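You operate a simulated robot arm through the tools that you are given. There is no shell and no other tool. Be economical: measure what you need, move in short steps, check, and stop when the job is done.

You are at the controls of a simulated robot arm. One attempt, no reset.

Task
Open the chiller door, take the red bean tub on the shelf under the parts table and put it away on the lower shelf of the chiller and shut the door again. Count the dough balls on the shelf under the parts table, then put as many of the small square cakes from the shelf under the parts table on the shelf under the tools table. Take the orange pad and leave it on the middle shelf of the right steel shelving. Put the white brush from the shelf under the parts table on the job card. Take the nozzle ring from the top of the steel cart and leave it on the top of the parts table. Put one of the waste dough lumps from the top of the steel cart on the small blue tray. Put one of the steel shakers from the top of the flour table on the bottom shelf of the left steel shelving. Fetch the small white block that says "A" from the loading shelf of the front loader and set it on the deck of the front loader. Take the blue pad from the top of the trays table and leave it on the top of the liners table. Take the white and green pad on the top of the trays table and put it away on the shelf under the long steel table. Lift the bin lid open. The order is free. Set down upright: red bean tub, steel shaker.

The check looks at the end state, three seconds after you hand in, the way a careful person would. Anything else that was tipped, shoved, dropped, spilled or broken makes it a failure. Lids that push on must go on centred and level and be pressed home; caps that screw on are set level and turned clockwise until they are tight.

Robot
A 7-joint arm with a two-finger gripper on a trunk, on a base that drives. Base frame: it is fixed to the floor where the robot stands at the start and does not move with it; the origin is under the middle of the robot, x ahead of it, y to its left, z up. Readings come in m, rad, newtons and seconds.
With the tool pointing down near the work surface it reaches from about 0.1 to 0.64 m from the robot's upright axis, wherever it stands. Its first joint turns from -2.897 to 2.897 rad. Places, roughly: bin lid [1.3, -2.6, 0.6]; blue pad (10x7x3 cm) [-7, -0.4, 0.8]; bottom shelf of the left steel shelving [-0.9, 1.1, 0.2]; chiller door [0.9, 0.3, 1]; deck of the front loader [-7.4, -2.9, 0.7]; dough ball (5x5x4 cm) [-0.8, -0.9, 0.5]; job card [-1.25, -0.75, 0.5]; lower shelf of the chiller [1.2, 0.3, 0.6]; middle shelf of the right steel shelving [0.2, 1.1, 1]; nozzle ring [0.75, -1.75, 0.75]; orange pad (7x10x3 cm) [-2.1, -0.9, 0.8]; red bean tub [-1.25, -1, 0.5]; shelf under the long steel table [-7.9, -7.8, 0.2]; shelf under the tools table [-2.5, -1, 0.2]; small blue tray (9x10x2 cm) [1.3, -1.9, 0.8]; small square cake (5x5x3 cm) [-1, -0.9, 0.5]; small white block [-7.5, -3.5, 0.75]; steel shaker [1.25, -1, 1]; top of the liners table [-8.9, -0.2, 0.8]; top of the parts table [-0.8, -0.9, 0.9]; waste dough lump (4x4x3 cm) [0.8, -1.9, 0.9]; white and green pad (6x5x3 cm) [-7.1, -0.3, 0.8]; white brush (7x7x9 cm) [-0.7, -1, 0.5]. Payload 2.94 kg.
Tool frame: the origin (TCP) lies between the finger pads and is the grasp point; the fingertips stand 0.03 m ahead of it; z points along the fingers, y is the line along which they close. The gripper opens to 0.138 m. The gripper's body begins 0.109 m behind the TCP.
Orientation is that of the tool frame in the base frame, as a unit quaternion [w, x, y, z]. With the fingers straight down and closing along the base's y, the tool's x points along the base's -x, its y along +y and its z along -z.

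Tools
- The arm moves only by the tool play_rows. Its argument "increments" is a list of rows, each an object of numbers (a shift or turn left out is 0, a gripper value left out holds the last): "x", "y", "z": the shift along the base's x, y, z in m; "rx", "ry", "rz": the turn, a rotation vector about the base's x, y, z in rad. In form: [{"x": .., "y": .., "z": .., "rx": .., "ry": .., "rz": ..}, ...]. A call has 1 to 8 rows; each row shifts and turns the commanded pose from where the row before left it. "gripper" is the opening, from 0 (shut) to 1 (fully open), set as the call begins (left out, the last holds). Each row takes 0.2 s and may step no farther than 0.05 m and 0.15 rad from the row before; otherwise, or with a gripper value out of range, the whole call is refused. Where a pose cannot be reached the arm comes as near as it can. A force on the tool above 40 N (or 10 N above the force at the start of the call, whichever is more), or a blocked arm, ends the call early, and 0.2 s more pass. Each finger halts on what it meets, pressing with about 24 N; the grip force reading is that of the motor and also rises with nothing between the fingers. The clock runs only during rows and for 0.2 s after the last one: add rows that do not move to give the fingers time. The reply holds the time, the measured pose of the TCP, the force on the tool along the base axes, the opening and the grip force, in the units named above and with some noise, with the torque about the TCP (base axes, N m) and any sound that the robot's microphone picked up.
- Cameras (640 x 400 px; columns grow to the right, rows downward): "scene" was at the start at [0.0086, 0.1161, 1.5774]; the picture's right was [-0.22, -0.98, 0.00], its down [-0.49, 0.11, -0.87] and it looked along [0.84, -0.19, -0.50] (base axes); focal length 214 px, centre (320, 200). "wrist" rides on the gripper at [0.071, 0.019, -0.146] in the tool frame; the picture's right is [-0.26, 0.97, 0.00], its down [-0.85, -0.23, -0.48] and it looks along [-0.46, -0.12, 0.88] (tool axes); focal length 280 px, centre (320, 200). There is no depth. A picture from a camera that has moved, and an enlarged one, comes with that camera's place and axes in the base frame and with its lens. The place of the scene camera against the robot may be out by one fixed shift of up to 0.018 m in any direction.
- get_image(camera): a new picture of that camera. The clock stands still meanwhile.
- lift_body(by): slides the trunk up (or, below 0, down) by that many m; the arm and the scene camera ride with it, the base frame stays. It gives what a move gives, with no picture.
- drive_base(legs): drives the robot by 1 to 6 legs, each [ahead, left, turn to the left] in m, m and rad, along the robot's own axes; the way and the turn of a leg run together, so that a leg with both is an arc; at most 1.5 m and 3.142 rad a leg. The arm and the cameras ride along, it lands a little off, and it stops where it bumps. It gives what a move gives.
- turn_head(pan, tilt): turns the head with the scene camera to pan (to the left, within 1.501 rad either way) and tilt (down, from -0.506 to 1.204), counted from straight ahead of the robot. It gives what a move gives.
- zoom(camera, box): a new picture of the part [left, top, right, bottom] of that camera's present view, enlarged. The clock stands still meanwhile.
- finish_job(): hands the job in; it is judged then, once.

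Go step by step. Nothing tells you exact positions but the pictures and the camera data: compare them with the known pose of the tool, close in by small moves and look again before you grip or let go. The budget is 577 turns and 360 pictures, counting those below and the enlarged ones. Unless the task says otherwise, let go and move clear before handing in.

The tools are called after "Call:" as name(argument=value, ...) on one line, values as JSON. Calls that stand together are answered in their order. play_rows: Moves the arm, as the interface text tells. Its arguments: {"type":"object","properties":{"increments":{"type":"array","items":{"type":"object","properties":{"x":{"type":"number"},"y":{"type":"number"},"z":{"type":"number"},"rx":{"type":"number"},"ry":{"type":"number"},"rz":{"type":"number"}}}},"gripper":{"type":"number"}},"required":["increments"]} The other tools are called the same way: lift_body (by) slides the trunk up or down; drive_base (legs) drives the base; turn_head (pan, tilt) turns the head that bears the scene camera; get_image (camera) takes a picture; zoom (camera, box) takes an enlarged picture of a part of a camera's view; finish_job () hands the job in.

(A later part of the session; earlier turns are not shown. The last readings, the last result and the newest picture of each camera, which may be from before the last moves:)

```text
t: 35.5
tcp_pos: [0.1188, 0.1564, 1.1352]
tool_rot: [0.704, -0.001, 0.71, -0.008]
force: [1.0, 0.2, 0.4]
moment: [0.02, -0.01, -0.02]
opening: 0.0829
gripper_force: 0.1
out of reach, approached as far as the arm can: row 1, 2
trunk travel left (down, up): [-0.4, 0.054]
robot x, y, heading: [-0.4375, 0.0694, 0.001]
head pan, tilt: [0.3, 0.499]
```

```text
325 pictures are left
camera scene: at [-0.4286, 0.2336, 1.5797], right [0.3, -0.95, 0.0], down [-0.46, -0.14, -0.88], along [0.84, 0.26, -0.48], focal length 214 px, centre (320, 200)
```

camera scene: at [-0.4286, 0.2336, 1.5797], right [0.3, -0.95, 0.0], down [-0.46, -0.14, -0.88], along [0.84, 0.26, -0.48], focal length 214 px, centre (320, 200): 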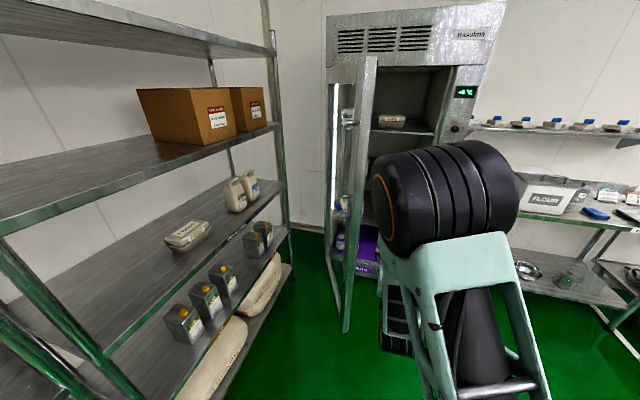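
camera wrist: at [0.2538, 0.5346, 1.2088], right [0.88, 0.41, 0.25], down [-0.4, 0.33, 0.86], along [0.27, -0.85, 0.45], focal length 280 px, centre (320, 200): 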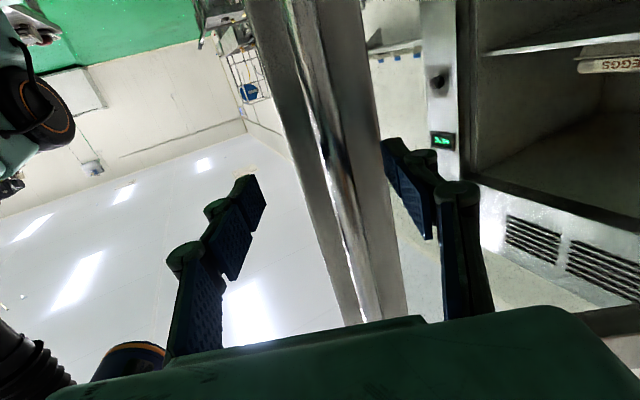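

Turn to face the parts table (-y) and shift toward x≈-1.

Call:
drive_base(legs=[[0, 0, -1.5708], [0, -0.5, 0]])

Call:
turn_head(pan=0.3, tilt=0.5)

Call:
get_image(camera="scene")

Call:
turn_head(pan=-0.5, tilt=0.6)

Call:
get_image(camera="scene")

```text
t: 44.1
tcp_pos: [-0.8358, -0.4923, 1.1365]
tool_rot: [0.495, 0.498, 0.507, -0.5]
force: [0.3, 0.1, 0.0]
moment: [-0.01, 0.01, 0.01]
opening: 0.0828
gripper_force: 0.0
trunk travel left (down, up): [-0.4, 0.054]
robot x, y, heading: [-0.9243, 0.0616, -1.56]
head pan, tilt: [0.3, 0.499]
```

```text
t: 44.7
tcp_pos: [-0.8348, -0.4911, 1.136]
tool_rot: [0.494, 0.498, 0.507, -0.5]
force: [-0.1, -0.3, 0.5]
moment: [-0.01, -0.01, -0.02]
opening: 0.0827
gripper_force: 0.0
trunk travel left (down, up): [-0.4, 0.054]
robot x, y, heading: [-0.9261, 0.0618, -1.555]
head pan, tilt: [0.3, 0.499]
```

```text
324 pictures are left
camera scene: at [-0.7641, 0.0585, 1.5796], right [-0.95, -0.31, 0.0], down [-0.15, 0.46, -0.88], along [0.27, -0.84, -0.48], focal length 214 px, centre (320, 200)
```

scene: 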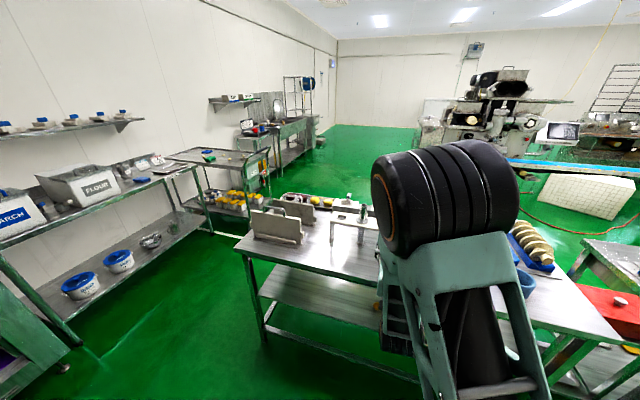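

```text
t: 45.8
tcp_pos: [-0.8337, -0.4912, 1.1366]
tool_rot: [0.494, 0.499, 0.506, -0.501]
force: [0.0, -0.8, -0.1]
moment: [0.0, 0.0, 0.0]
opening: 0.0828
gripper_force: 0.0
trunk travel left (down, up): [-0.4, 0.054]
robot x, y, heading: [-0.9264, 0.0632, -1.561]
head pan, tilt: [-0.499, 0.6]
```

```text
323 pictures are left
camera scene: at [-0.8334, 0.067, 1.5706], right [-0.88, 0.47, 0.0], down [0.26, 0.5, -0.83], along [-0.39, -0.73, -0.56], focal length 214 px, centre (320, 200)
```

scene: 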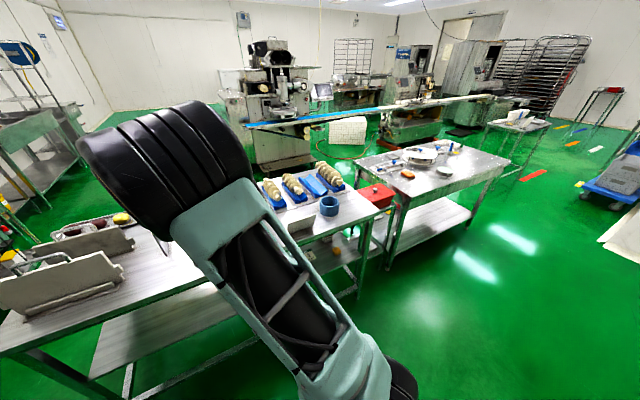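

I back off a bit, lower the trunk, and look under the table.

Call:
drive_base(legs=[[-0.25, -0.1, 0]])

Call:
lift_body(by=-0.4)

Call:
turn_head(pan=-0.35, tilt=0.55)

Call:
get_image(camera="scene")

Call:
get_image(camera="wrist")

```text
t: 47.7
tcp_pos: [-0.9381, -0.2436, 1.1363]
tool_rot: [0.496, 0.498, 0.506, -0.5]
force: [0.3, 0.3, 0.6]
moment: [0.01, -0.05, 0.0]
opening: 0.0827
gripper_force: 0.0
trunk travel left (down, up): [-0.4, 0.054]
robot x, y, heading: [-1.03, 0.3128, -1.559]
head pan, tilt: [-0.499, 0.6]
```

```text
t: 51.5
tcp_pos: [-0.9374, -0.2438, 0.7357]
tool_rot: [0.494, 0.498, 0.507, -0.501]
force: [-1.0, 0.3, 0.2]
moment: [0.04, 0.05, 0.03]
opening: 0.0826
gripper_force: 0.1
trunk travel left (down, up): [0.0, 0.454]
robot x, y, heading: [-1.0296, 0.3135, -1.556]
head pan, tilt: [-0.499, 0.6]
```

```text
t: 52.2
tcp_pos: [-0.9381, -0.2425, 0.736]
tool_rot: [0.495, 0.498, 0.506, -0.5]
force: [0.0, 0.8, 0.3]
moment: [0.04, -0.05, 0.0]
opening: 0.0828
gripper_force: 0.1
trunk travel left (down, up): [0.0, 0.454]
robot x, y, heading: [-1.0283, 0.3107, -1.56]
head pan, tilt: [-0.351, 0.55]
```

```text
322 pictures are left
camera scene: at [-0.9251, 0.3089, 1.1751], right [-0.94, 0.33, 0.0], down [0.17, 0.49, -0.85], along [-0.28, -0.8, -0.52], focal length 214 px, centre (320, 200)
```

scene: 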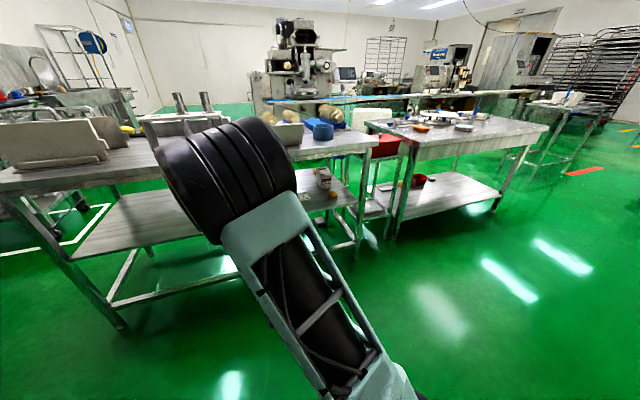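

```text
321 pictures are left
camera wrist: at [-0.9207, -0.0968, 0.6666], right [0.97, 0.0, 0.25], down [-0.22, 0.47, 0.86], along [-0.12, -0.88, 0.45], focal length 280 px, centre (320, 200)
```

wrist: 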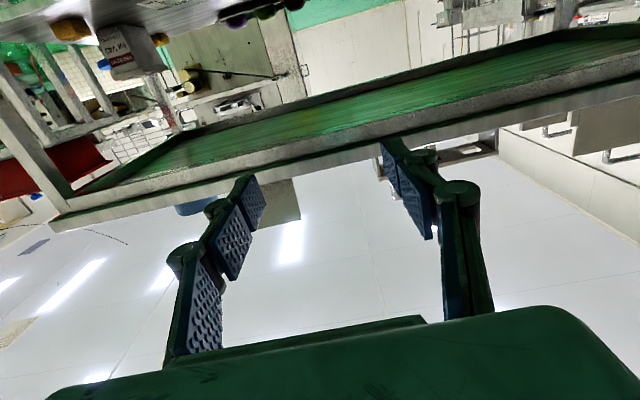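

The wrist camera sits under the gripper; I flip the tool about its axis so it looks down from above.

Call:
play_rows(increments=[{"ry": 0.14}, {"ry": 0.14}, {"ry": 0.14}, {"ry": 0.14}, {"ry": 0.14}, {"ry": 0.14}, {"ry": 0.14}, {"ry": 0.14}])

Call:
play_rows(increments=[{"ry": 0.14}, {"ry": 0.14}, {"ry": 0.14}, {"ry": 0.14}, {"ry": 0.14}, {"ry": 0.14}, {"ry": 0.14}, {"ry": 0.14}])

Call:
play_rows(increments=[{"ry": 0.14}, {"ry": 0.14}, {"ry": 0.14}, {"ry": 0.14}, {"ry": 0.14}, {"ry": 0.14}, {"ry": 0.06}, {}])

Call:
get_image(camera="wrist")

```text
t: 54.0
tcp_pos: [-0.9395, -0.2421, 0.7367]
tool_rot: [0.149, 0.155, 0.692, -0.689]
force: [0.5, -0.6, 0.2]
moment: [-0.01, -0.03, -0.01]
opening: 0.0827
gripper_force: 0.0
trunk travel left (down, up): [0.0, 0.454]
robot x, y, heading: [-1.0307, 0.3102, -1.56]
head pan, tilt: [-0.351, 0.55]
```

```text
t: 55.9
tcp_pos: [-0.9385, -0.2432, 0.7357]
tool_rot: [-0.242, -0.234, 0.666, -0.665]
force: [-0.1, -0.9, 0.3]
moment: [-0.02, -0.02, -0.02]
opening: 0.0828
gripper_force: 0.1
trunk travel left (down, up): [0.0, 0.454]
robot x, y, heading: [-1.0261, 0.3123, -1.559]
head pan, tilt: [-0.351, 0.55]
```

```text
t: 57.6
tcp_pos: [-0.9393, -0.2447, 0.7356]
tool_rot: [0.506, 0.5, -0.495, 0.498]
force: [0.0, -0.5, -0.4]
moment: [0.02, 0.01, 0.0]
opening: 0.0827
gripper_force: 0.1
trunk travel left (down, up): [0.0, 0.454]
robot x, y, heading: [-1.029, 0.3128, -1.558]
head pan, tilt: [-0.351, 0.55]
```

```text
320 pictures are left
camera wrist: at [-0.9566, -0.0971, 0.8062], right [-0.97, 0.0, -0.25], down [0.22, 0.47, -0.86], along [0.12, -0.88, -0.45], focal length 280 px, centre (320, 200)
```

wrist: 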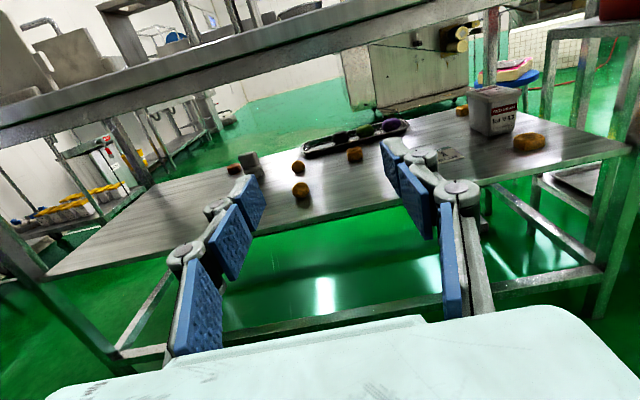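

Excellent view of the under-shelf. I zoom to identify the objects.

Call:
zoom(camera="wrist", box=[200, 80, 380, 220])

Call:
zoom(camera="wrist", box=[400, 70, 580, 190])

```text
2.86 times, centred on (290, 150) of wrist
camera zoom: at [-0.9566, -0.0971, 0.8062], right [-0.97, 0.0, -0.25], down [0.22, 0.47, -0.86], along [0.12, -0.88, -0.45], focal length 801 px, centre (406, 343)
```

zoom: 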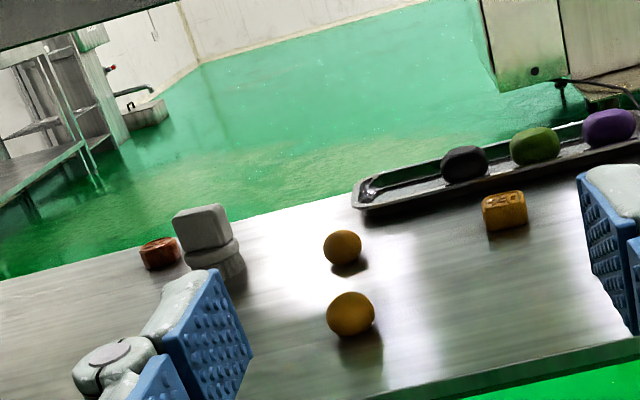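

```text
3.33 times, centred on (490, 130) of wrist
camera zoom: at [-0.9566, -0.0971, 0.8062], right [-0.97, 0.0, -0.25], down [0.22, 0.47, -0.86], along [0.12, -0.88, -0.45], focal length 935 px, centre (-247, 433)
```

zoom: 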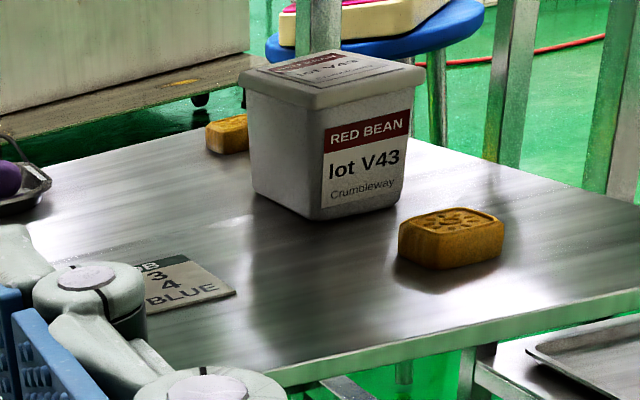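

I see two round dough balls (brown-yellow), three yellow square cakes, a dark square, the brush, a tray with coloured buns, the tub and the job card. I move right to stand in front of the tub end and look again.

Call:
drive_base(legs=[[0, -0.4, 0]])

Call:
get_image(camera="wrist")

Call:
get_image(camera="scene")

```text
t: 61.6
tcp_pos: [-1.3323, -0.2465, 0.7351]
tool_rot: [0.507, 0.499, -0.497, 0.498]
force: [0.6, -0.3, 0.7]
moment: [-0.02, -0.01, 0.0]
opening: 0.0827
gripper_force: 0.0
trunk travel left (down, up): [0.0, 0.454]
robot x, y, heading: [-1.4207, 0.308, -1.561]
head pan, tilt: [-0.351, 0.55]
```

```text
317 pictures are left
camera wrist: at [-1.3496, -0.1012, 0.8061], right [-0.97, 0.0, -0.25], down [0.22, 0.47, -0.86], along [0.11, -0.88, -0.45], focal length 280 px, centre (320, 200)
```

wrist: 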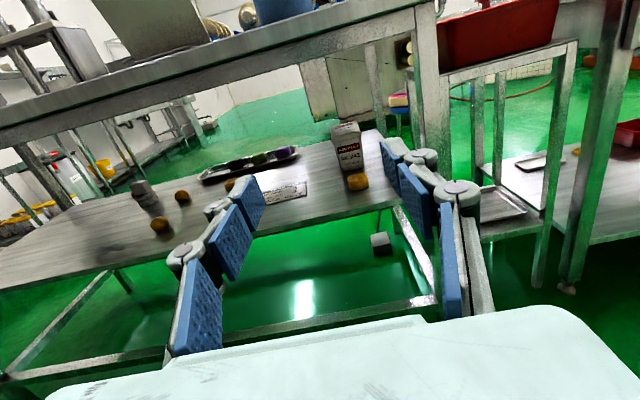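

```text
316 pictures are left
camera scene: at [-1.3163, 0.3047, 1.1751], right [-0.94, 0.34, 0.0], down [0.18, 0.49, -0.85], along [-0.29, -0.8, -0.52], focal length 214 px, centre (320, 200)
```

scene: 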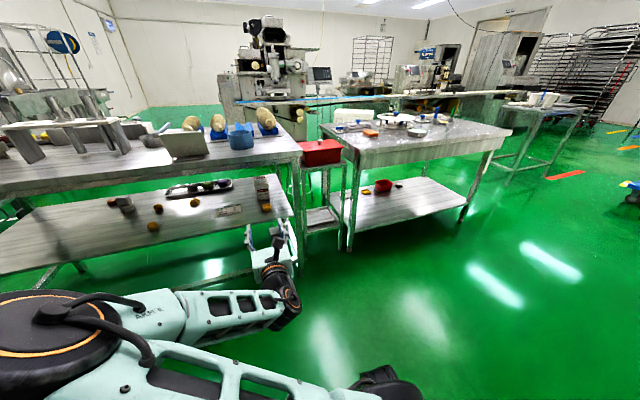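

The cake in front of the tub is at about (-1.37, -0.73, 0.51), shelf top z≈0.495. I pitch the tool down 45° and get closer to look.

Call:
play_rows(increments=[{"rx": 0.13, "z": -0.01}, {"rx": 0.13, "z": -0.02}, {"rx": 0.13, "z": -0.02}, {"rx": 0.13, "z": -0.02}, {"rx": 0.13, "z": -0.02}, {"rx": 0.135, "z": -0.02}])

Call:
drive_base(legs=[[0.35, -0.04, 0]])

Call:
get_image(camera="wrist")

Call:
get_image(camera="scene")

```text
t: 63.0
tcp_pos: [-1.3323, -0.2478, 0.6254]
tool_rot: [0.277, 0.655, -0.649, 0.27]
force: [1.3, 0.0, -0.3]
moment: [0.01, 0.0, -0.03]
opening: 0.0825
gripper_force: 0.1
trunk travel left (down, up): [0.0, 0.454]
robot x, y, heading: [-1.4239, 0.3088, -1.564]
head pan, tilt: [-0.351, 0.55]
```

```text
t: 65.3
tcp_pos: [-1.3697, -0.5988, 0.6244]
tool_rot: [0.278, 0.655, -0.649, 0.27]
force: [0.1, -0.3, 1.3]
moment: [-0.01, -0.01, 0.03]
opening: 0.0828
gripper_force: 0.0
trunk travel left (down, up): [0.0, 0.454]
robot x, y, heading: [-1.4598, -0.0431, -1.564]
head pan, tilt: [-0.351, 0.55]
```

```text
315 pictures are left
camera wrist: at [-1.387, -0.5433, 0.7784], right [-0.97, 0.18, -0.17], down [0.22, 0.93, -0.28], along [0.11, -0.31, -0.95], focal length 280 px, centre (320, 200)
```

wrist: 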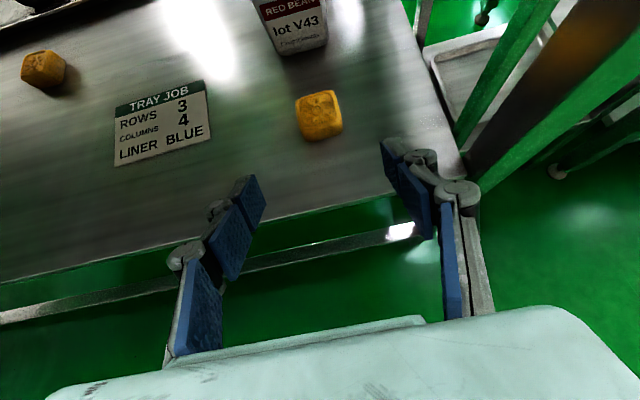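

```text
314 pictures are left
camera scene: at [-1.3539, -0.0449, 1.1751], right [-0.94, 0.34, 0.0], down [0.18, 0.49, -0.85], along [-0.29, -0.8, -0.52], focal length 214 px, centre (320, 200)
```

scene: 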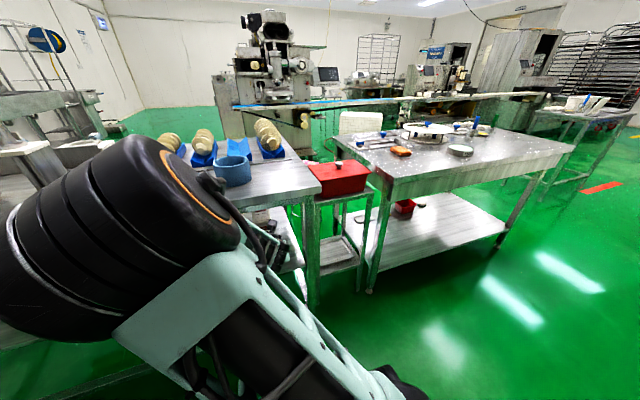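

Cake confirmed at (-1.374, -0.727, 0.51) and axis-aligned. Approach in two stages.

Call:
play_rows(increments=[{"x": -0.004, "y": -0.03, "z": -0.015}, {"y": -0.03, "z": -0.015}, {"y": -0.025, "z": -0.015}, {"y": -0.015, "z": -0.02}, {"y": -0.008, "z": -0.015}, {"y": -0.006, "z": -0.008}])

Call:
get_image(camera="wrist")

```text
t: 66.7
tcp_pos: [-1.3747, -0.7103, 0.5368]
tool_rot: [0.277, 0.655, -0.649, 0.269]
force: [-0.1, 0.3, -0.1]
moment: [-0.02, 0.0, -0.01]
opening: 0.0827
gripper_force: 0.1
trunk travel left (down, up): [0.0, 0.454]
robot x, y, heading: [-1.461, -0.04, -1.566]
head pan, tilt: [-0.351, 0.55]
```

```text
313 pictures are left
camera wrist: at [-1.3931, -0.6568, 0.6903], right [-0.97, 0.18, -0.17], down [0.22, 0.93, -0.28], along [0.11, -0.31, -0.95], focal length 280 px, centre (320, 200)
```

wrist: 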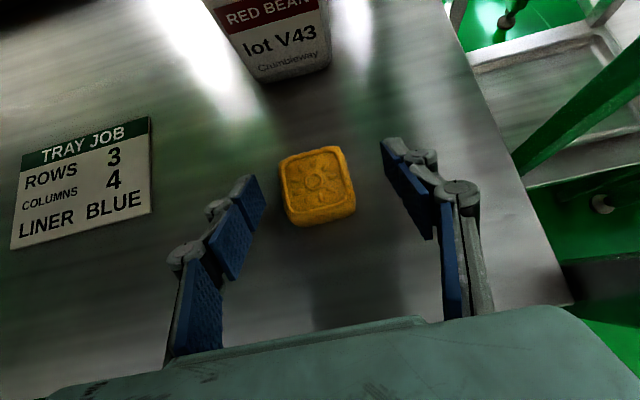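

Call:
play_rows(increments=[{"y": -0.007, "z": -0.005}, {"y": -0.004, "z": -0.003}, {}])

Call:
play_rows(increments=[{}, {}, {}, {}], gripper=0.2)

Call:
get_image(camera="wrist")

```text
t: 67.5
tcp_pos: [-1.3745, -0.7212, 0.5285]
tool_rot: [0.278, 0.654, -0.649, 0.269]
force: [0.2, 0.5, -0.4]
moment: [0.0, -0.01, 0.0]
opening: 0.0829
gripper_force: 0.1
trunk travel left (down, up): [0.0, 0.454]
robot x, y, heading: [-1.4593, -0.043, -1.563]
head pan, tilt: [-0.351, 0.55]
```

```text
t: 68.5
tcp_pos: [-1.3753, -0.722, 0.5291]
tool_rot: [0.278, 0.655, -0.649, 0.271]
force: [3.1, -1.8, 6.4]
moment: [-0.13, -0.2, 0.03]
opening: 0.046
gripper_force: 24.0
trunk travel left (down, up): [0.0, 0.454]
robot x, y, heading: [-1.4558, -0.0358, -1.559]
head pan, tilt: [-0.351, 0.55]
```

```text
312 pictures are left
camera wrist: at [-1.3924, -0.6671, 0.6834], right [-0.97, 0.18, -0.18], down [0.22, 0.93, -0.28], along [0.11, -0.31, -0.94], focal length 280 px, centre (320, 200)
```

wrist: 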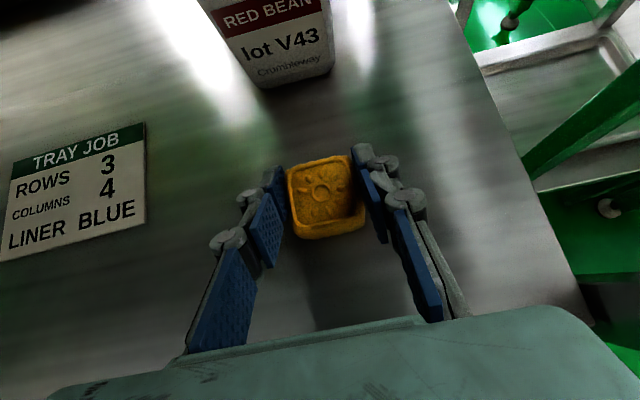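

Cake is held. Lift and back out, then drive to the tools table.

Call:
play_rows(increments=[{"z": 0.02}, {"z": 0.03}, {"y": 0.03, "z": 0.02}, {"y": 0.03, "z": 0.01}])

Call:
drive_base(legs=[[-0.35, 0, 0], [0, -0.9, 0]])

Call:
get_image(camera="wrist")

Call:
get_image(camera="scene")

```text
t: 69.5
tcp_pos: [-1.374, -0.6618, 0.6076]
tool_rot: [0.277, 0.655, -0.649, 0.27]
force: [-0.5, 0.2, -1.0]
moment: [-0.04, 0.02, -0.01]
opening: 0.0459
gripper_force: 24.3
trunk travel left (down, up): [0.0, 0.454]
robot x, y, heading: [-1.4634, -0.0406, -1.56]
head pan, tilt: [-0.351, 0.55]
```

```text
t: 79.7
tcp_pos: [-2.2798, -0.3174, 0.6072]
tool_rot: [0.279, 0.653, -0.65, 0.27]
force: [0.6, 0.3, -0.5]
moment: [-0.02, 0.0, -0.02]
opening: 0.046
gripper_force: 24.0
trunk travel left (down, up): [0.0, 0.454]
robot x, y, heading: [-2.365, 0.2987, -1.566]
head pan, tilt: [-0.351, 0.55]
```

```text
311 pictures are left
camera wrist: at [-2.2979, -0.2637, 0.7613], right [-0.97, 0.18, -0.17], down [0.23, 0.93, -0.28], along [0.11, -0.31, -0.95], focal length 280 px, centre (320, 200)
```

wrist: 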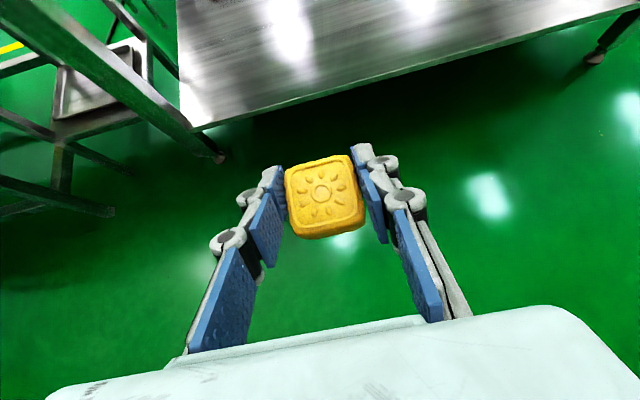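

```text
310 pictures are left
camera scene: at [-2.2589, 0.2993, 1.1751], right [-0.94, 0.34, 0.0], down [0.18, 0.49, -0.85], along [-0.29, -0.8, -0.52], focal length 214 px, centre (320, 200)
```

scene: 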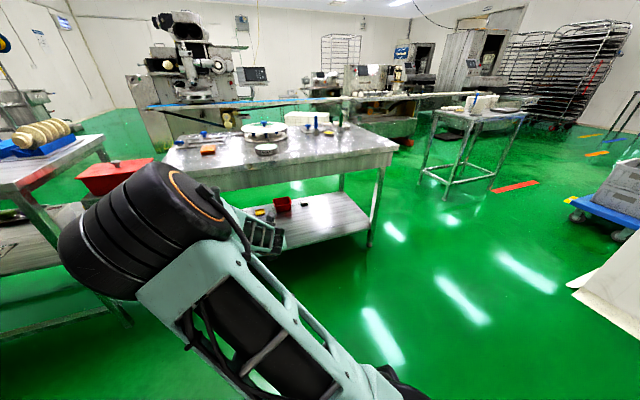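

Call:
zoom(camera="scene", box=[160, 100, 400, 270])

```text
2.35 times, centred on (280, 185) of scene
camera zoom: at [-2.2589, 0.2993, 1.1751], right [-0.94, 0.34, 0.0], down [0.18, 0.49, -0.85], along [-0.29, -0.8, -0.52], focal length 505 px, centre (414, 235)
```

zoom: 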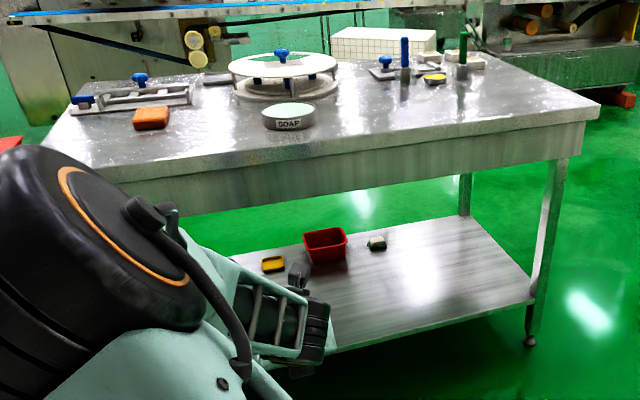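

The tools-table shelf (front edge y≈-0.70, z≈0.2) is free along the front. I lower the hand in the clear, then drive in.

Call:
play_rows(increments=[{"z": -0.045}, {"z": -0.045}, {"z": -0.045}, {"z": -0.045}, {"z": -0.045}, {"z": -0.045}, {"z": -0.02}])

Call:
get_image(camera="wrist")

Call:
get_image(camera="scene")

```text
t: 81.3
tcp_pos: [-2.2823, -0.3169, 0.3156]
tool_rot: [0.277, 0.655, -0.649, 0.27]
force: [0.1, 0.1, 0.7]
moment: [0.03, 0.05, -0.02]
opening: 0.0461
gripper_force: 24.2
trunk travel left (down, up): [0.0, 0.454]
robot x, y, heading: [-2.3627, 0.3014, -1.567]
head pan, tilt: [-0.351, 0.55]
```

```text
308 pictures are left
camera wrist: at [-2.2991, -0.2621, 0.4688], right [-0.97, 0.18, -0.18], down [0.23, 0.93, -0.28], along [0.11, -0.31, -0.94], focal length 280 px, centre (320, 200)
```

wrist: 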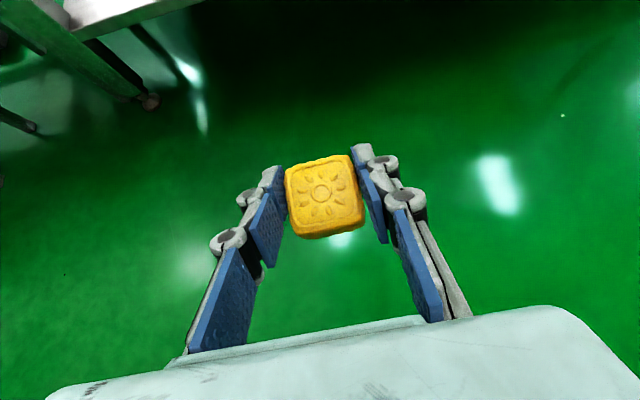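

```text
307 pictures are left
camera scene: at [-2.259, 0.2994, 1.1751], right [-0.94, 0.34, 0.0], down [0.18, 0.49, -0.85], along [-0.29, -0.8, -0.52], focal length 214 px, centre (320, 200)
```

scene: 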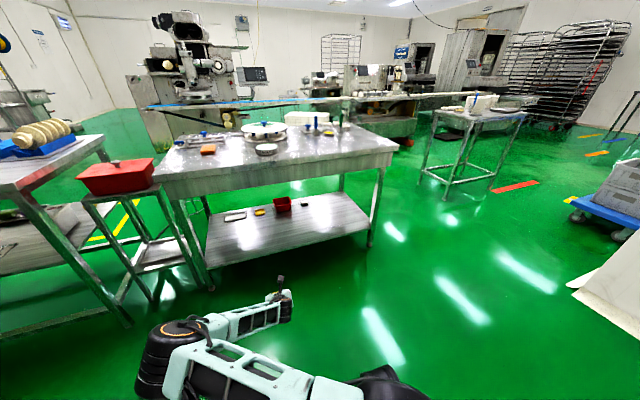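

Call:
drive_base(legs=[[0.47, -0.1, 0]])

Call:
get_image(camera="wrist")

Call:
get_image(camera="scene")

```text
t: 84.2
tcp_pos: [-2.3827, -0.7949, 0.3157]
tool_rot: [0.278, 0.654, -0.65, 0.27]
force: [0.7, 0.5, -0.6]
moment: [0.0, -0.05, -0.01]
opening: 0.046
gripper_force: 23.4
trunk travel left (down, up): [0.0, 0.454]
robot x, y, heading: [-2.4622, -0.1766, -1.569]
head pan, tilt: [-0.351, 0.55]
```

```text
306 pictures are left
camera wrist: at [-2.4002, -0.7409, 0.4691], right [-0.97, 0.18, -0.17], down [0.23, 0.93, -0.28], along [0.11, -0.31, -0.95], focal length 280 px, centre (320, 200)
```

wrist: 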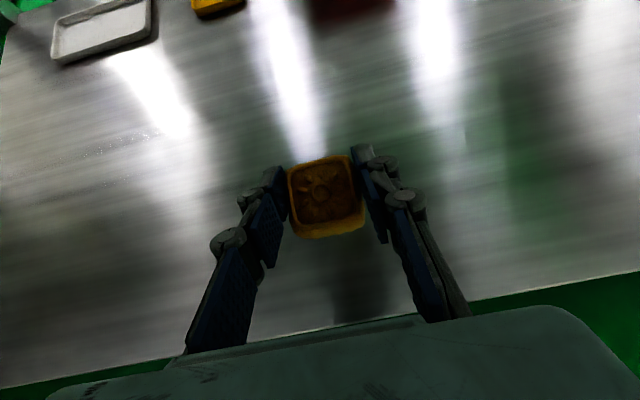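

```text
305 pictures are left
camera scene: at [-2.3596, -0.1795, 1.1751], right [-0.94, 0.34, 0.0], down [0.18, 0.49, -0.85], along [-0.29, -0.8, -0.52], focal length 214 px, centre (320, 200)
```

scene: 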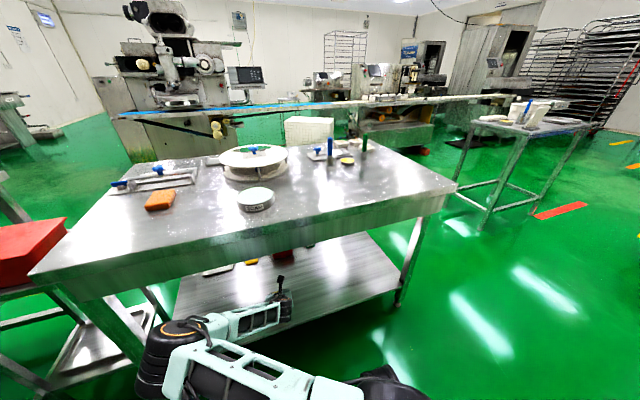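

Over the shelf. Lower with small steps until contact.

Call:
play_rows(increments=[{"z": -0.02}, {"z": -0.02}, {"z": -0.01}])

Call:
play_rows(increments=[{"z": -0.005}, {"z": -0.005}])

Call:
get_image(camera="wrist")

```text
t: 85.0
tcp_pos: [-2.3838, -0.7946, 0.2639]
tool_rot: [0.277, 0.654, -0.65, 0.269]
force: [-0.2, -0.5, -1.5]
moment: [0.02, 0.0, 0.0]
opening: 0.0461
gripper_force: 23.6
trunk travel left (down, up): [0.0, 0.454]
robot x, y, heading: [-2.4632, -0.1753, -1.565]
head pan, tilt: [-0.351, 0.55]
```

```text
t: 85.6
tcp_pos: [-2.3837, -0.795, 0.2546]
tool_rot: [0.278, 0.654, -0.65, 0.269]
force: [-0.1, 0.1, -1.0]
moment: [0.01, 0.0, 0.02]
opening: 0.0458
gripper_force: 23.8
trunk travel left (down, up): [0.0, 0.454]
robot x, y, heading: [-2.461, -0.1767, -1.565]
head pan, tilt: [-0.351, 0.55]
```

```text
304 pictures are left
camera wrist: at [-2.4006, -0.7408, 0.4083], right [-0.97, 0.18, -0.17], down [0.23, 0.93, -0.28], along [0.11, -0.31, -0.95], focal length 280 px, centre (320, 200)
```

wrist: 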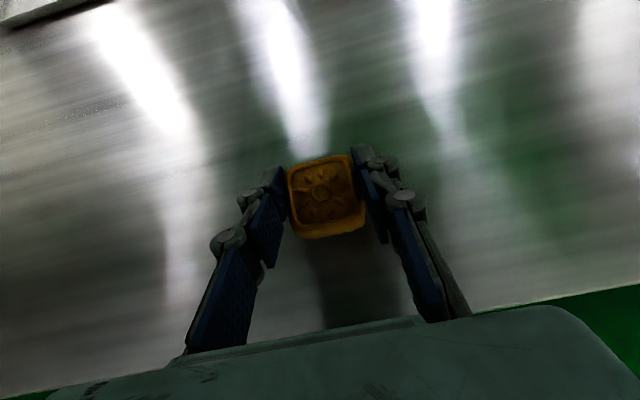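

Call:
play_rows(increments=[{"z": -0.004}, {"z": -0.004}, {"z": -0.004}])

Call:
play_rows(increments=[{"z": -0.003}, {"z": -0.003}])

```text
t: 86.4
tcp_pos: [-2.383, -0.7944, 0.2432]
tool_rot: [0.279, 0.653, -0.65, 0.269]
force: [0.5, 0.1, -0.8]
moment: [-0.02, -0.02, -0.01]
opening: 0.0458
gripper_force: 25.1
trunk travel left (down, up): [0.0, 0.454]
robot x, y, heading: [-2.4664, -0.1727, -1.567]
head pan, tilt: [-0.351, 0.55]
```

```text
t: 87.0
tcp_pos: [-2.3821, -0.7945, 0.2389]
tool_rot: [0.278, 0.654, -0.65, 0.269]
force: [0.0, -0.1, -0.5]
moment: [-0.02, 0.01, 0.04]
opening: 0.0458
gripper_force: 23.6
trunk travel left (down, up): [0.0, 0.454]
robot x, y, heading: [-2.4666, -0.178, -1.565]
head pan, tilt: [-0.351, 0.55]
```

Call:
play_rows(increments=[{"z": -0.003}, {"z": -0.003}, {"z": -0.003}])

Call:
play_rows(increments=[{"z": -0.003}, {"z": -0.003}, {"z": -0.003}])

```text
t: 87.8
tcp_pos: [-2.3822, -0.7952, 0.2293]
tool_rot: [0.279, 0.653, -0.65, 0.27]
force: [1.5, 2.6, 6.8]
moment: [0.08, -0.13, 0.03]
opening: 0.046
gripper_force: 23.8
trunk travel left (down, up): [0.0, 0.454]
robot x, y, heading: [-2.4707, -0.1777, -1.559]
head pan, tilt: [-0.351, 0.55]
```

```text
t: 88.3
tcp_pos: [-2.383, -0.7987, 0.2283]
tool_rot: [0.28, 0.652, -0.65, 0.273]
force: [-0.5, 6.2, 17.9]
moment: [0.35, -0.37, 0.09]
opening: 0.046
gripper_force: 24.0
trunk travel left (down, up): [0.0, 0.454]
robot x, y, heading: [-2.4662, -0.1773, -1.565]
head pan, tilt: [-0.351, 0.55]
stopped in row 2: the force on the tool passed its limit at 44 N (the readings are from after the stop); the commanded pose is now the measured one
```

Contact at TCP z≈0.23. Release and retract along the tool axis.

Call:
play_rows(increments=[{"z": 0.002}, {}, {}, {}, {"y": 0.02, "z": 0.02}, {"y": 0.03, "z": 0.03}, {"y": 0.03, "z": 0.04}], gripper=0.6)

Call:
get_image(camera="wrist")

```text
t: 89.9
tcp_pos: [-2.3827, -0.7157, 0.322]
tool_rot: [0.28, 0.652, -0.651, 0.271]
force: [0.4, -0.3, -0.1]
moment: [-0.01, 0.02, 0.02]
opening: 0.0828
gripper_force: 0.0
trunk travel left (down, up): [0.0, 0.454]
robot x, y, heading: [-2.4636, -0.1764, -1.562]
head pan, tilt: [-0.351, 0.55]
```

```text
303 pictures are left
camera wrist: at [-2.4011, -0.6612, 0.4737], right [-0.97, 0.18, -0.18], down [0.23, 0.93, -0.28], along [0.11, -0.31, -0.94], focal length 280 px, centre (320, 200)
```

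wrist: 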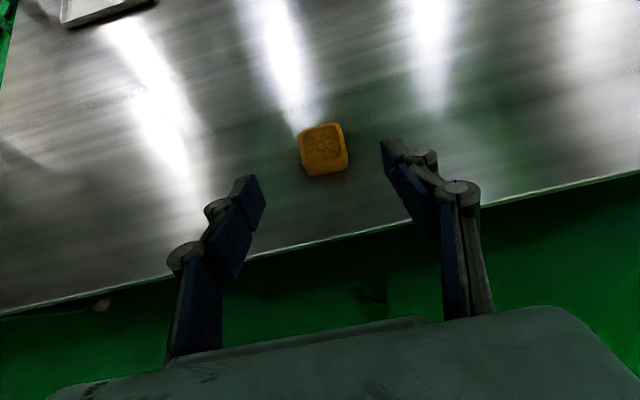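

Cake 1 is placed. Back off, raise and set tool pitch to ~15° for the tub, and drive back to the parts table.

Call:
drive_base(legs=[[-0.48, 0, 0], [0, 1.0, 0]])

Call:
play_rows(increments=[{"z": 0.04, "rx": -0.1}, {"z": 0.04, "rx": -0.1}, {"z": 0.04, "rx": -0.1}, {"z": 0.04, "rx": -0.1}, {"z": 0.04, "rx": -0.12}, {"z": 0.04}, {"z": 0.02}], gripper=0.95)

Call:
get_image(camera="wrist")

Call:
get_image(camera="scene")

```text
t: 101.5
tcp_pos: [-1.377, -0.2157, 0.3189]
tool_rot: [0.276, 0.658, -0.645, 0.273]
force: [0.9, 0.0, -0.4]
moment: [0.02, 0.0, 0.01]
opening: 0.083
gripper_force: 0.1
trunk travel left (down, up): [0.0, 0.454]
robot x, y, heading: [-1.4673, 0.3216, -1.551]
head pan, tilt: [-0.351, 0.55]
```

```text
t: 103.1
tcp_pos: [-1.376, -0.2169, 0.5787]
tool_rot: [0.437, 0.565, -0.553, 0.43]
force: [-0.6, 0.3, -0.3]
moment: [-0.01, -0.04, 0.01]
opening: 0.1311
gripper_force: 0.1
trunk travel left (down, up): [0.0, 0.454]
robot x, y, heading: [-1.4603, 0.3194, -1.558]
head pan, tilt: [-0.351, 0.55]
```

```text
302 pictures are left
camera wrist: at [-1.3942, -0.093, 0.6849], right [-0.97, 0.06, -0.24], down [0.21, 0.67, -0.71], along [0.12, -0.74, -0.66], focal length 280 px, centre (320, 200)
```

wrist: 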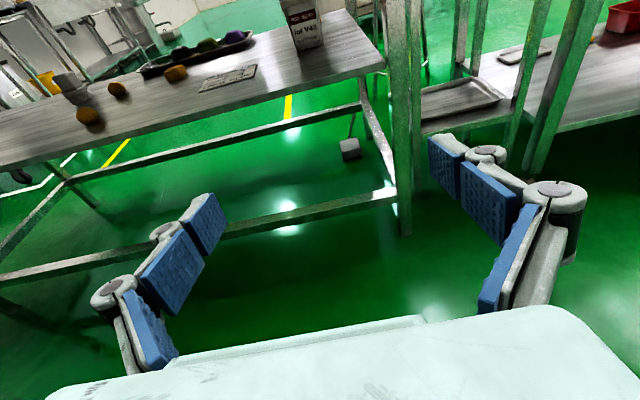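

```text
301 pictures are left
camera scene: at [-1.3616, 0.3219, 1.175], right [-0.95, 0.32, 0.0], down [0.17, 0.49, -0.85], along [-0.28, -0.81, -0.52], focal length 214 px, centre (320, 200)
```

scene: 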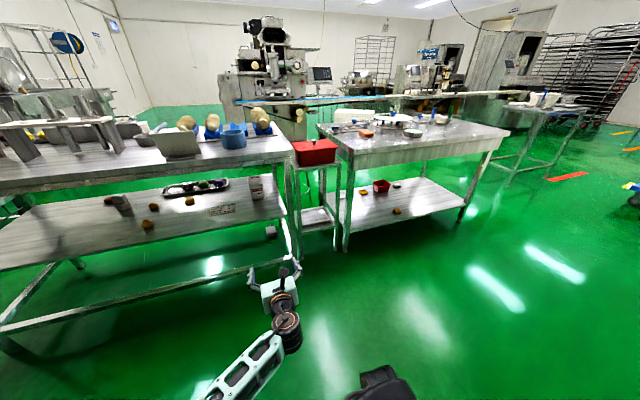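

Call:
zoom(camera="scene", box=[90, 160, 210, 240])

Call:
zoom(camera="scene", box=[190, 160, 290, 230])

```text
5.00 times, centred on (150, 200) of scene
camera zoom: at [-1.3616, 0.3219, 1.175], right [-0.95, 0.32, 0.0], down [0.17, 0.49, -0.85], along [-0.28, -0.81, -0.52], focal length 1072 px, centre (1170, 200)
```

zoom: 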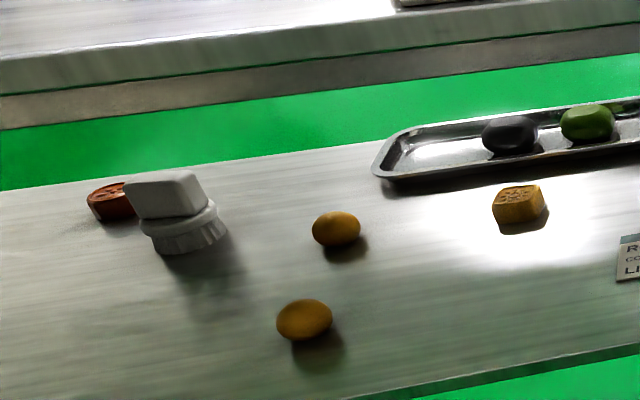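

```text
5.71 times, centred on (240, 195) of scene
camera zoom: at [-1.3616, 0.3219, 1.175], right [-0.95, 0.32, 0.0], down [0.17, 0.49, -0.85], along [-0.28, -0.81, -0.52], focal length 1226 px, centre (777, 229)
```

zoom: 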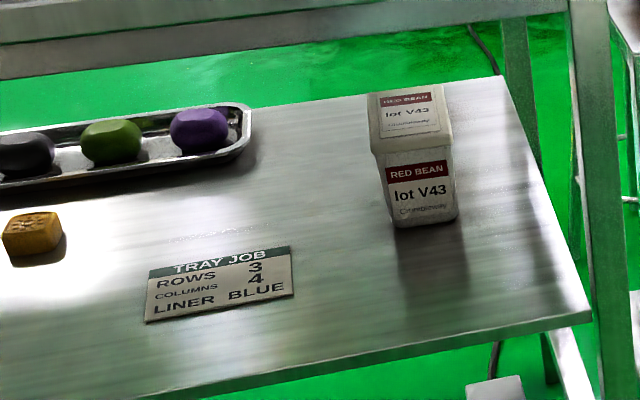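

Two dough balls, and the coloured squarish buns on the tray are something else. Now approach the tub at about (-1.385, -0.91).

Call:
drive_base(legs=[[0.48, 0, 0]])

Call:
get_image(camera="wrist")

```text
t: 106.0
tcp_pos: [-1.3672, -0.6941, 0.5789]
tool_rot: [0.438, 0.564, -0.553, 0.43]
force: [-0.8, 0.3, -0.7]
moment: [0.02, -0.02, 0.03]
opening: 0.1314
gripper_force: 0.1
trunk travel left (down, up): [0.0, 0.454]
robot x, y, heading: [-1.4572, -0.1566, -1.549]
head pan, tilt: [-0.351, 0.55]
```

```text
298 pictures are left
camera wrist: at [-1.3854, -0.5715, 0.6847], right [-0.97, 0.06, -0.24], down [0.21, 0.67, -0.71], along [0.12, -0.74, -0.67], focal length 280 px, centre (320, 200)
```

wrist: 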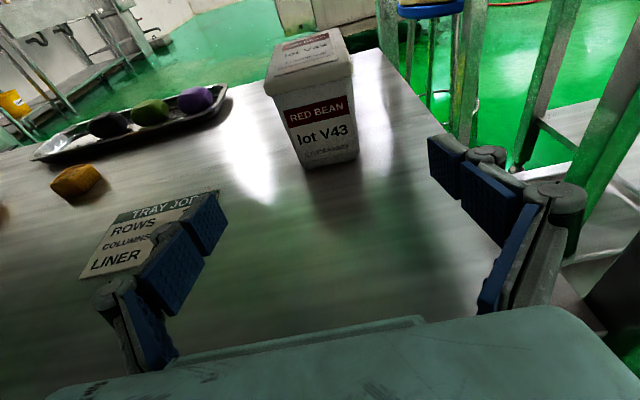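

Tub is aligned at x≈-1.368. Advance to it.

Call:
play_rows(increments=[{"y": -0.035, "z": -0.008}, {"y": -0.035, "z": -0.008}, {"y": -0.035, "z": -0.008}, {"y": -0.03, "z": -0.006}])

Call:
get_image(camera="wrist")

```text
t: 107.0
tcp_pos: [-1.3684, -0.8296, 0.5478]
tool_rot: [0.438, 0.564, -0.553, 0.43]
force: [0.6, 0.1, -0.7]
moment: [0.02, 0.02, -0.01]
opening: 0.131
gripper_force: 0.1
trunk travel left (down, up): [0.0, 0.454]
robot x, y, heading: [-1.4562, -0.151, -1.552]
head pan, tilt: [-0.351, 0.55]
```

```text
297 pictures are left
camera wrist: at [-1.386, -0.7081, 0.6538], right [-0.97, 0.06, -0.24], down [0.21, 0.67, -0.71], along [0.12, -0.74, -0.67], focal length 280 px, centre (320, 200)
```

wrist: 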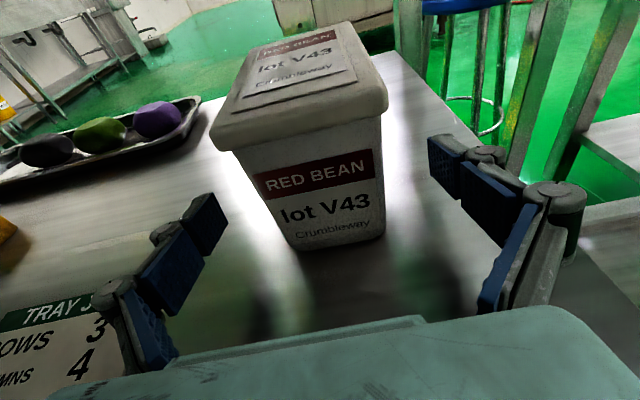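

Call:
play_rows(increments=[{"y": -0.025}, {"y": -0.025}, {}])

Call:
play_rows(increments=[{}, {}, {}, {}], gripper=0.4)

Call:
get_image(camera="wrist")

```text
t: 107.8
tcp_pos: [-1.3675, -0.8792, 0.5492]
tool_rot: [0.438, 0.564, -0.552, 0.43]
force: [-0.1, -0.9, -0.7]
moment: [-0.01, 0.03, 0.0]
opening: 0.131
gripper_force: 0.0
trunk travel left (down, up): [0.0, 0.454]
robot x, y, heading: [-1.454, -0.1549, -1.553]
head pan, tilt: [-0.351, 0.55]
```

```text
t: 108.8
tcp_pos: [-1.3676, -0.8786, 0.5494]
tool_rot: [0.438, 0.564, -0.553, 0.43]
force: [-2.6, 1.6, 0.1]
moment: [-0.19, 0.13, -0.09]
opening: 0.0737
gripper_force: 24.1
trunk travel left (down, up): [0.0, 0.454]
robot x, y, heading: [-1.4555, -0.1575, -1.553]
head pan, tilt: [-0.351, 0.55]
```

```text
296 pictures are left
camera wrist: at [-1.3863, -0.7554, 0.6547], right [-0.97, 0.06, -0.24], down [0.21, 0.67, -0.71], along [0.12, -0.74, -0.67], focal length 280 px, centre (320, 200)
```

wrist: 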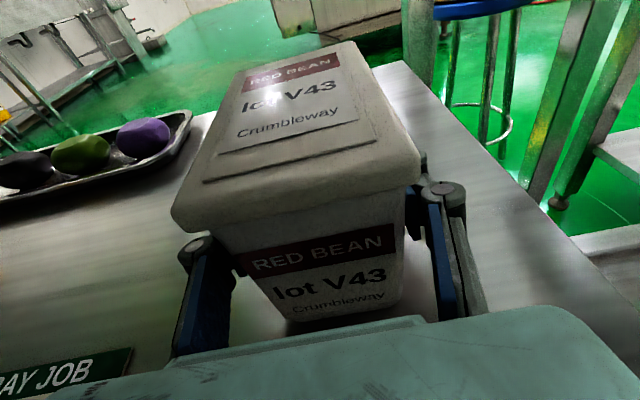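

Tub gripped. Lift and pull out.

Call:
play_rows(increments=[{"z": 0.015}, {"z": 0.025}, {"y": 0.03}, {"y": 0.04}, {"y": 0.04}], gripper=0.35)

Call:
drive_base(legs=[[-0.4, 0, 0]])

Call:
get_image(camera="wrist")

Call:
get_image(camera="scene")

```text
t: 110.0
tcp_pos: [-1.3674, -0.7665, 0.5867]
tool_rot: [0.437, 0.564, -0.554, 0.429]
force: [-0.4, -0.1, -8.8]
moment: [0.08, 0.03, 0.01]
opening: 0.0735
gripper_force: 24.5
trunk travel left (down, up): [0.0, 0.454]
robot x, y, heading: [-1.4551, -0.1514, -1.552]
head pan, tilt: [-0.351, 0.55]
```

```text
t: 112.4
tcp_pos: [-1.3772, -0.3728, 0.5847]
tool_rot: [0.438, 0.563, -0.555, 0.428]
force: [0.4, 0.8, -7.8]
moment: [0.04, 0.0, -0.01]
opening: 0.0736
gripper_force: 24.1
trunk travel left (down, up): [0.0, 0.454]
robot x, y, heading: [-1.4653, 0.2368, -1.554]
head pan, tilt: [-0.351, 0.55]
```

```text
295 pictures are left
camera wrist: at [-1.3946, -0.2502, 0.6922], right [-0.97, 0.06, -0.24], down [0.22, 0.67, -0.71], along [0.11, -0.74, -0.67], focal length 280 px, centre (320, 200)
```

wrist: 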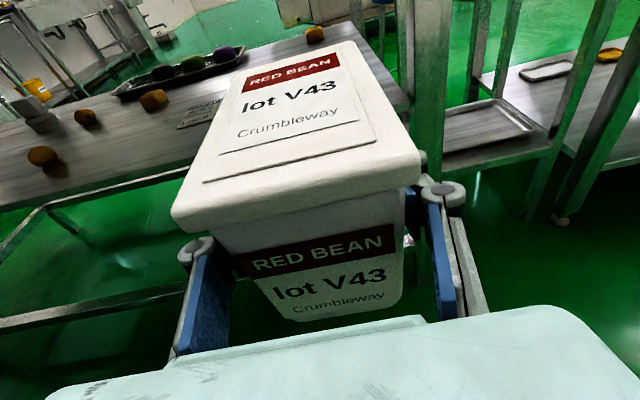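

```text
294 pictures are left
camera scene: at [-1.3588, 0.2362, 1.175], right [-0.94, 0.33, 0.0], down [0.17, 0.49, -0.85], along [-0.28, -0.8, -0.52], focal length 214 px, centre (320, 200)
```

scene: 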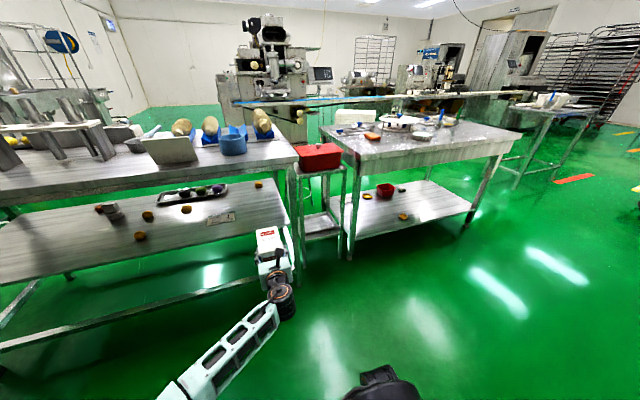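

Turn toward the chiller and drive near it.

Call:
drive_base(legs=[[0, 0, 1.554], [0.95, -0.09, 0]])

Call:
turn_head(pan=0.0, tilt=0.35)

Call:
get_image(camera="scene")

Call:
get_image(camera="wrist")

```text
t: 121.2
tcp_pos: [0.0972, 0.2501, 0.5849]
tool_rot: [0.007, 0.79, 0.006, 0.613]
force: [0.0, 0.1, -8.3]
moment: [-0.01, 0.04, 0.01]
opening: 0.0735
gripper_force: 23.7
trunk travel left (down, up): [0.0, 0.454]
robot x, y, heading: [-0.5155, 0.1627, 0.013]
head pan, tilt: [-0.351, 0.55]
```

```text
t: 122.1
tcp_pos: [0.096, 0.2513, 0.5846]
tool_rot: [0.006, 0.791, 0.007, 0.612]
force: [0.4, 0.0, -8.0]
moment: [0.0, 0.07, -0.04]
opening: 0.074
gripper_force: 24.1
trunk travel left (down, up): [0.0, 0.454]
robot x, y, heading: [-0.514, 0.166, 0.018]
head pan, tilt: [0.0, 0.351]
```

```text
293 pictures are left
camera scene: at [-0.5028, 0.2998, 1.1932], right [0.02, -1.0, 0.0], down [-0.34, -0.01, -0.94], along [0.94, 0.01, -0.34], focal length 214 px, centre (320, 200)
```

scene: 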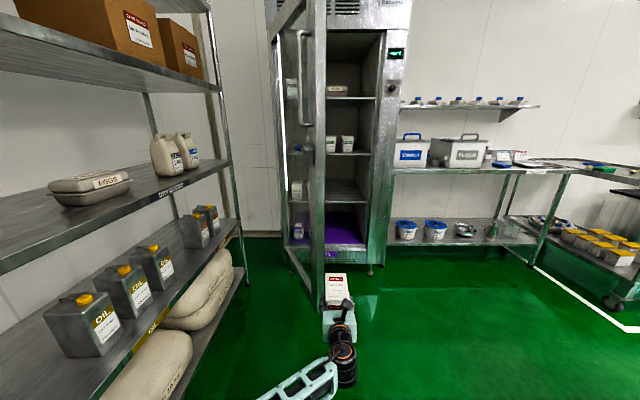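

```text
292 pictures are left
camera wrist: at [-0.0265, 0.2327, 0.6919], right [-0.06, -0.97, -0.24], down [-0.67, 0.22, -0.71], along [0.74, 0.11, -0.67], focal length 280 px, centre (320, 200)
```

wrist: 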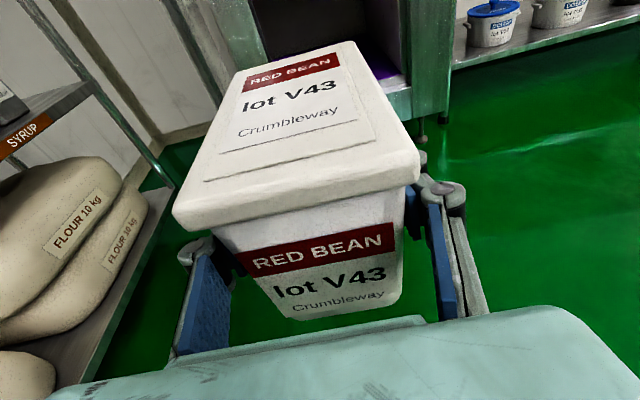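

Call:
zoom(camera="scene", box=[250, 10, 410, 300])

Call:
zoom(camera="scene", box=[270, 170, 400, 270])

```text
1.38 times, centred on (330, 155) of scene
camera zoom: at [-0.5028, 0.2998, 1.1932], right [0.02, -1.0, 0.0], down [-0.34, -0.01, -0.94], along [0.94, 0.01, -0.34], focal length 296 px, centre (306, 262)
```

zoom: 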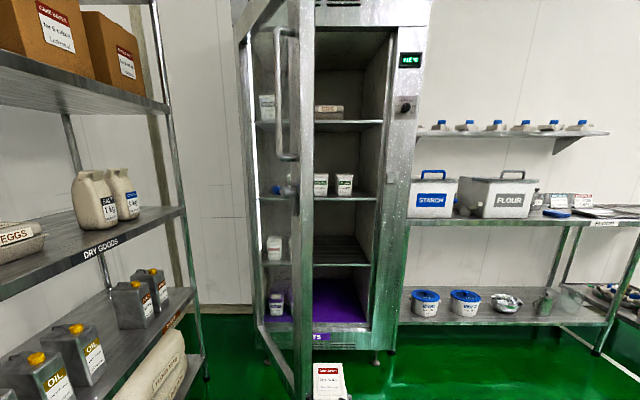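

```text
4.00 times, centred on (335, 220) of scene
camera zoom: at [-0.5028, 0.2998, 1.1932], right [0.02, -1.0, 0.0], down [-0.34, -0.01, -0.94], along [0.94, 0.01, -0.34], focal length 858 px, centre (260, 120)
```

zoom: 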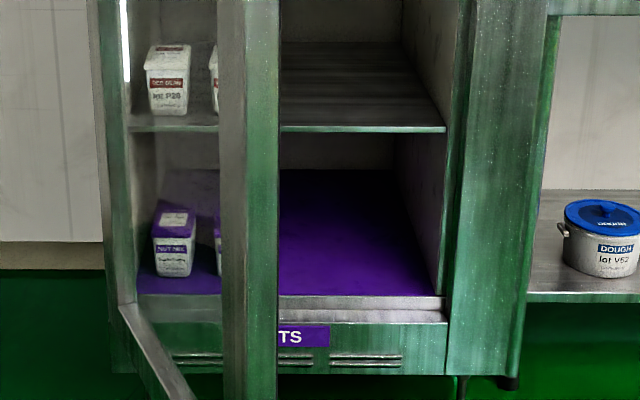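

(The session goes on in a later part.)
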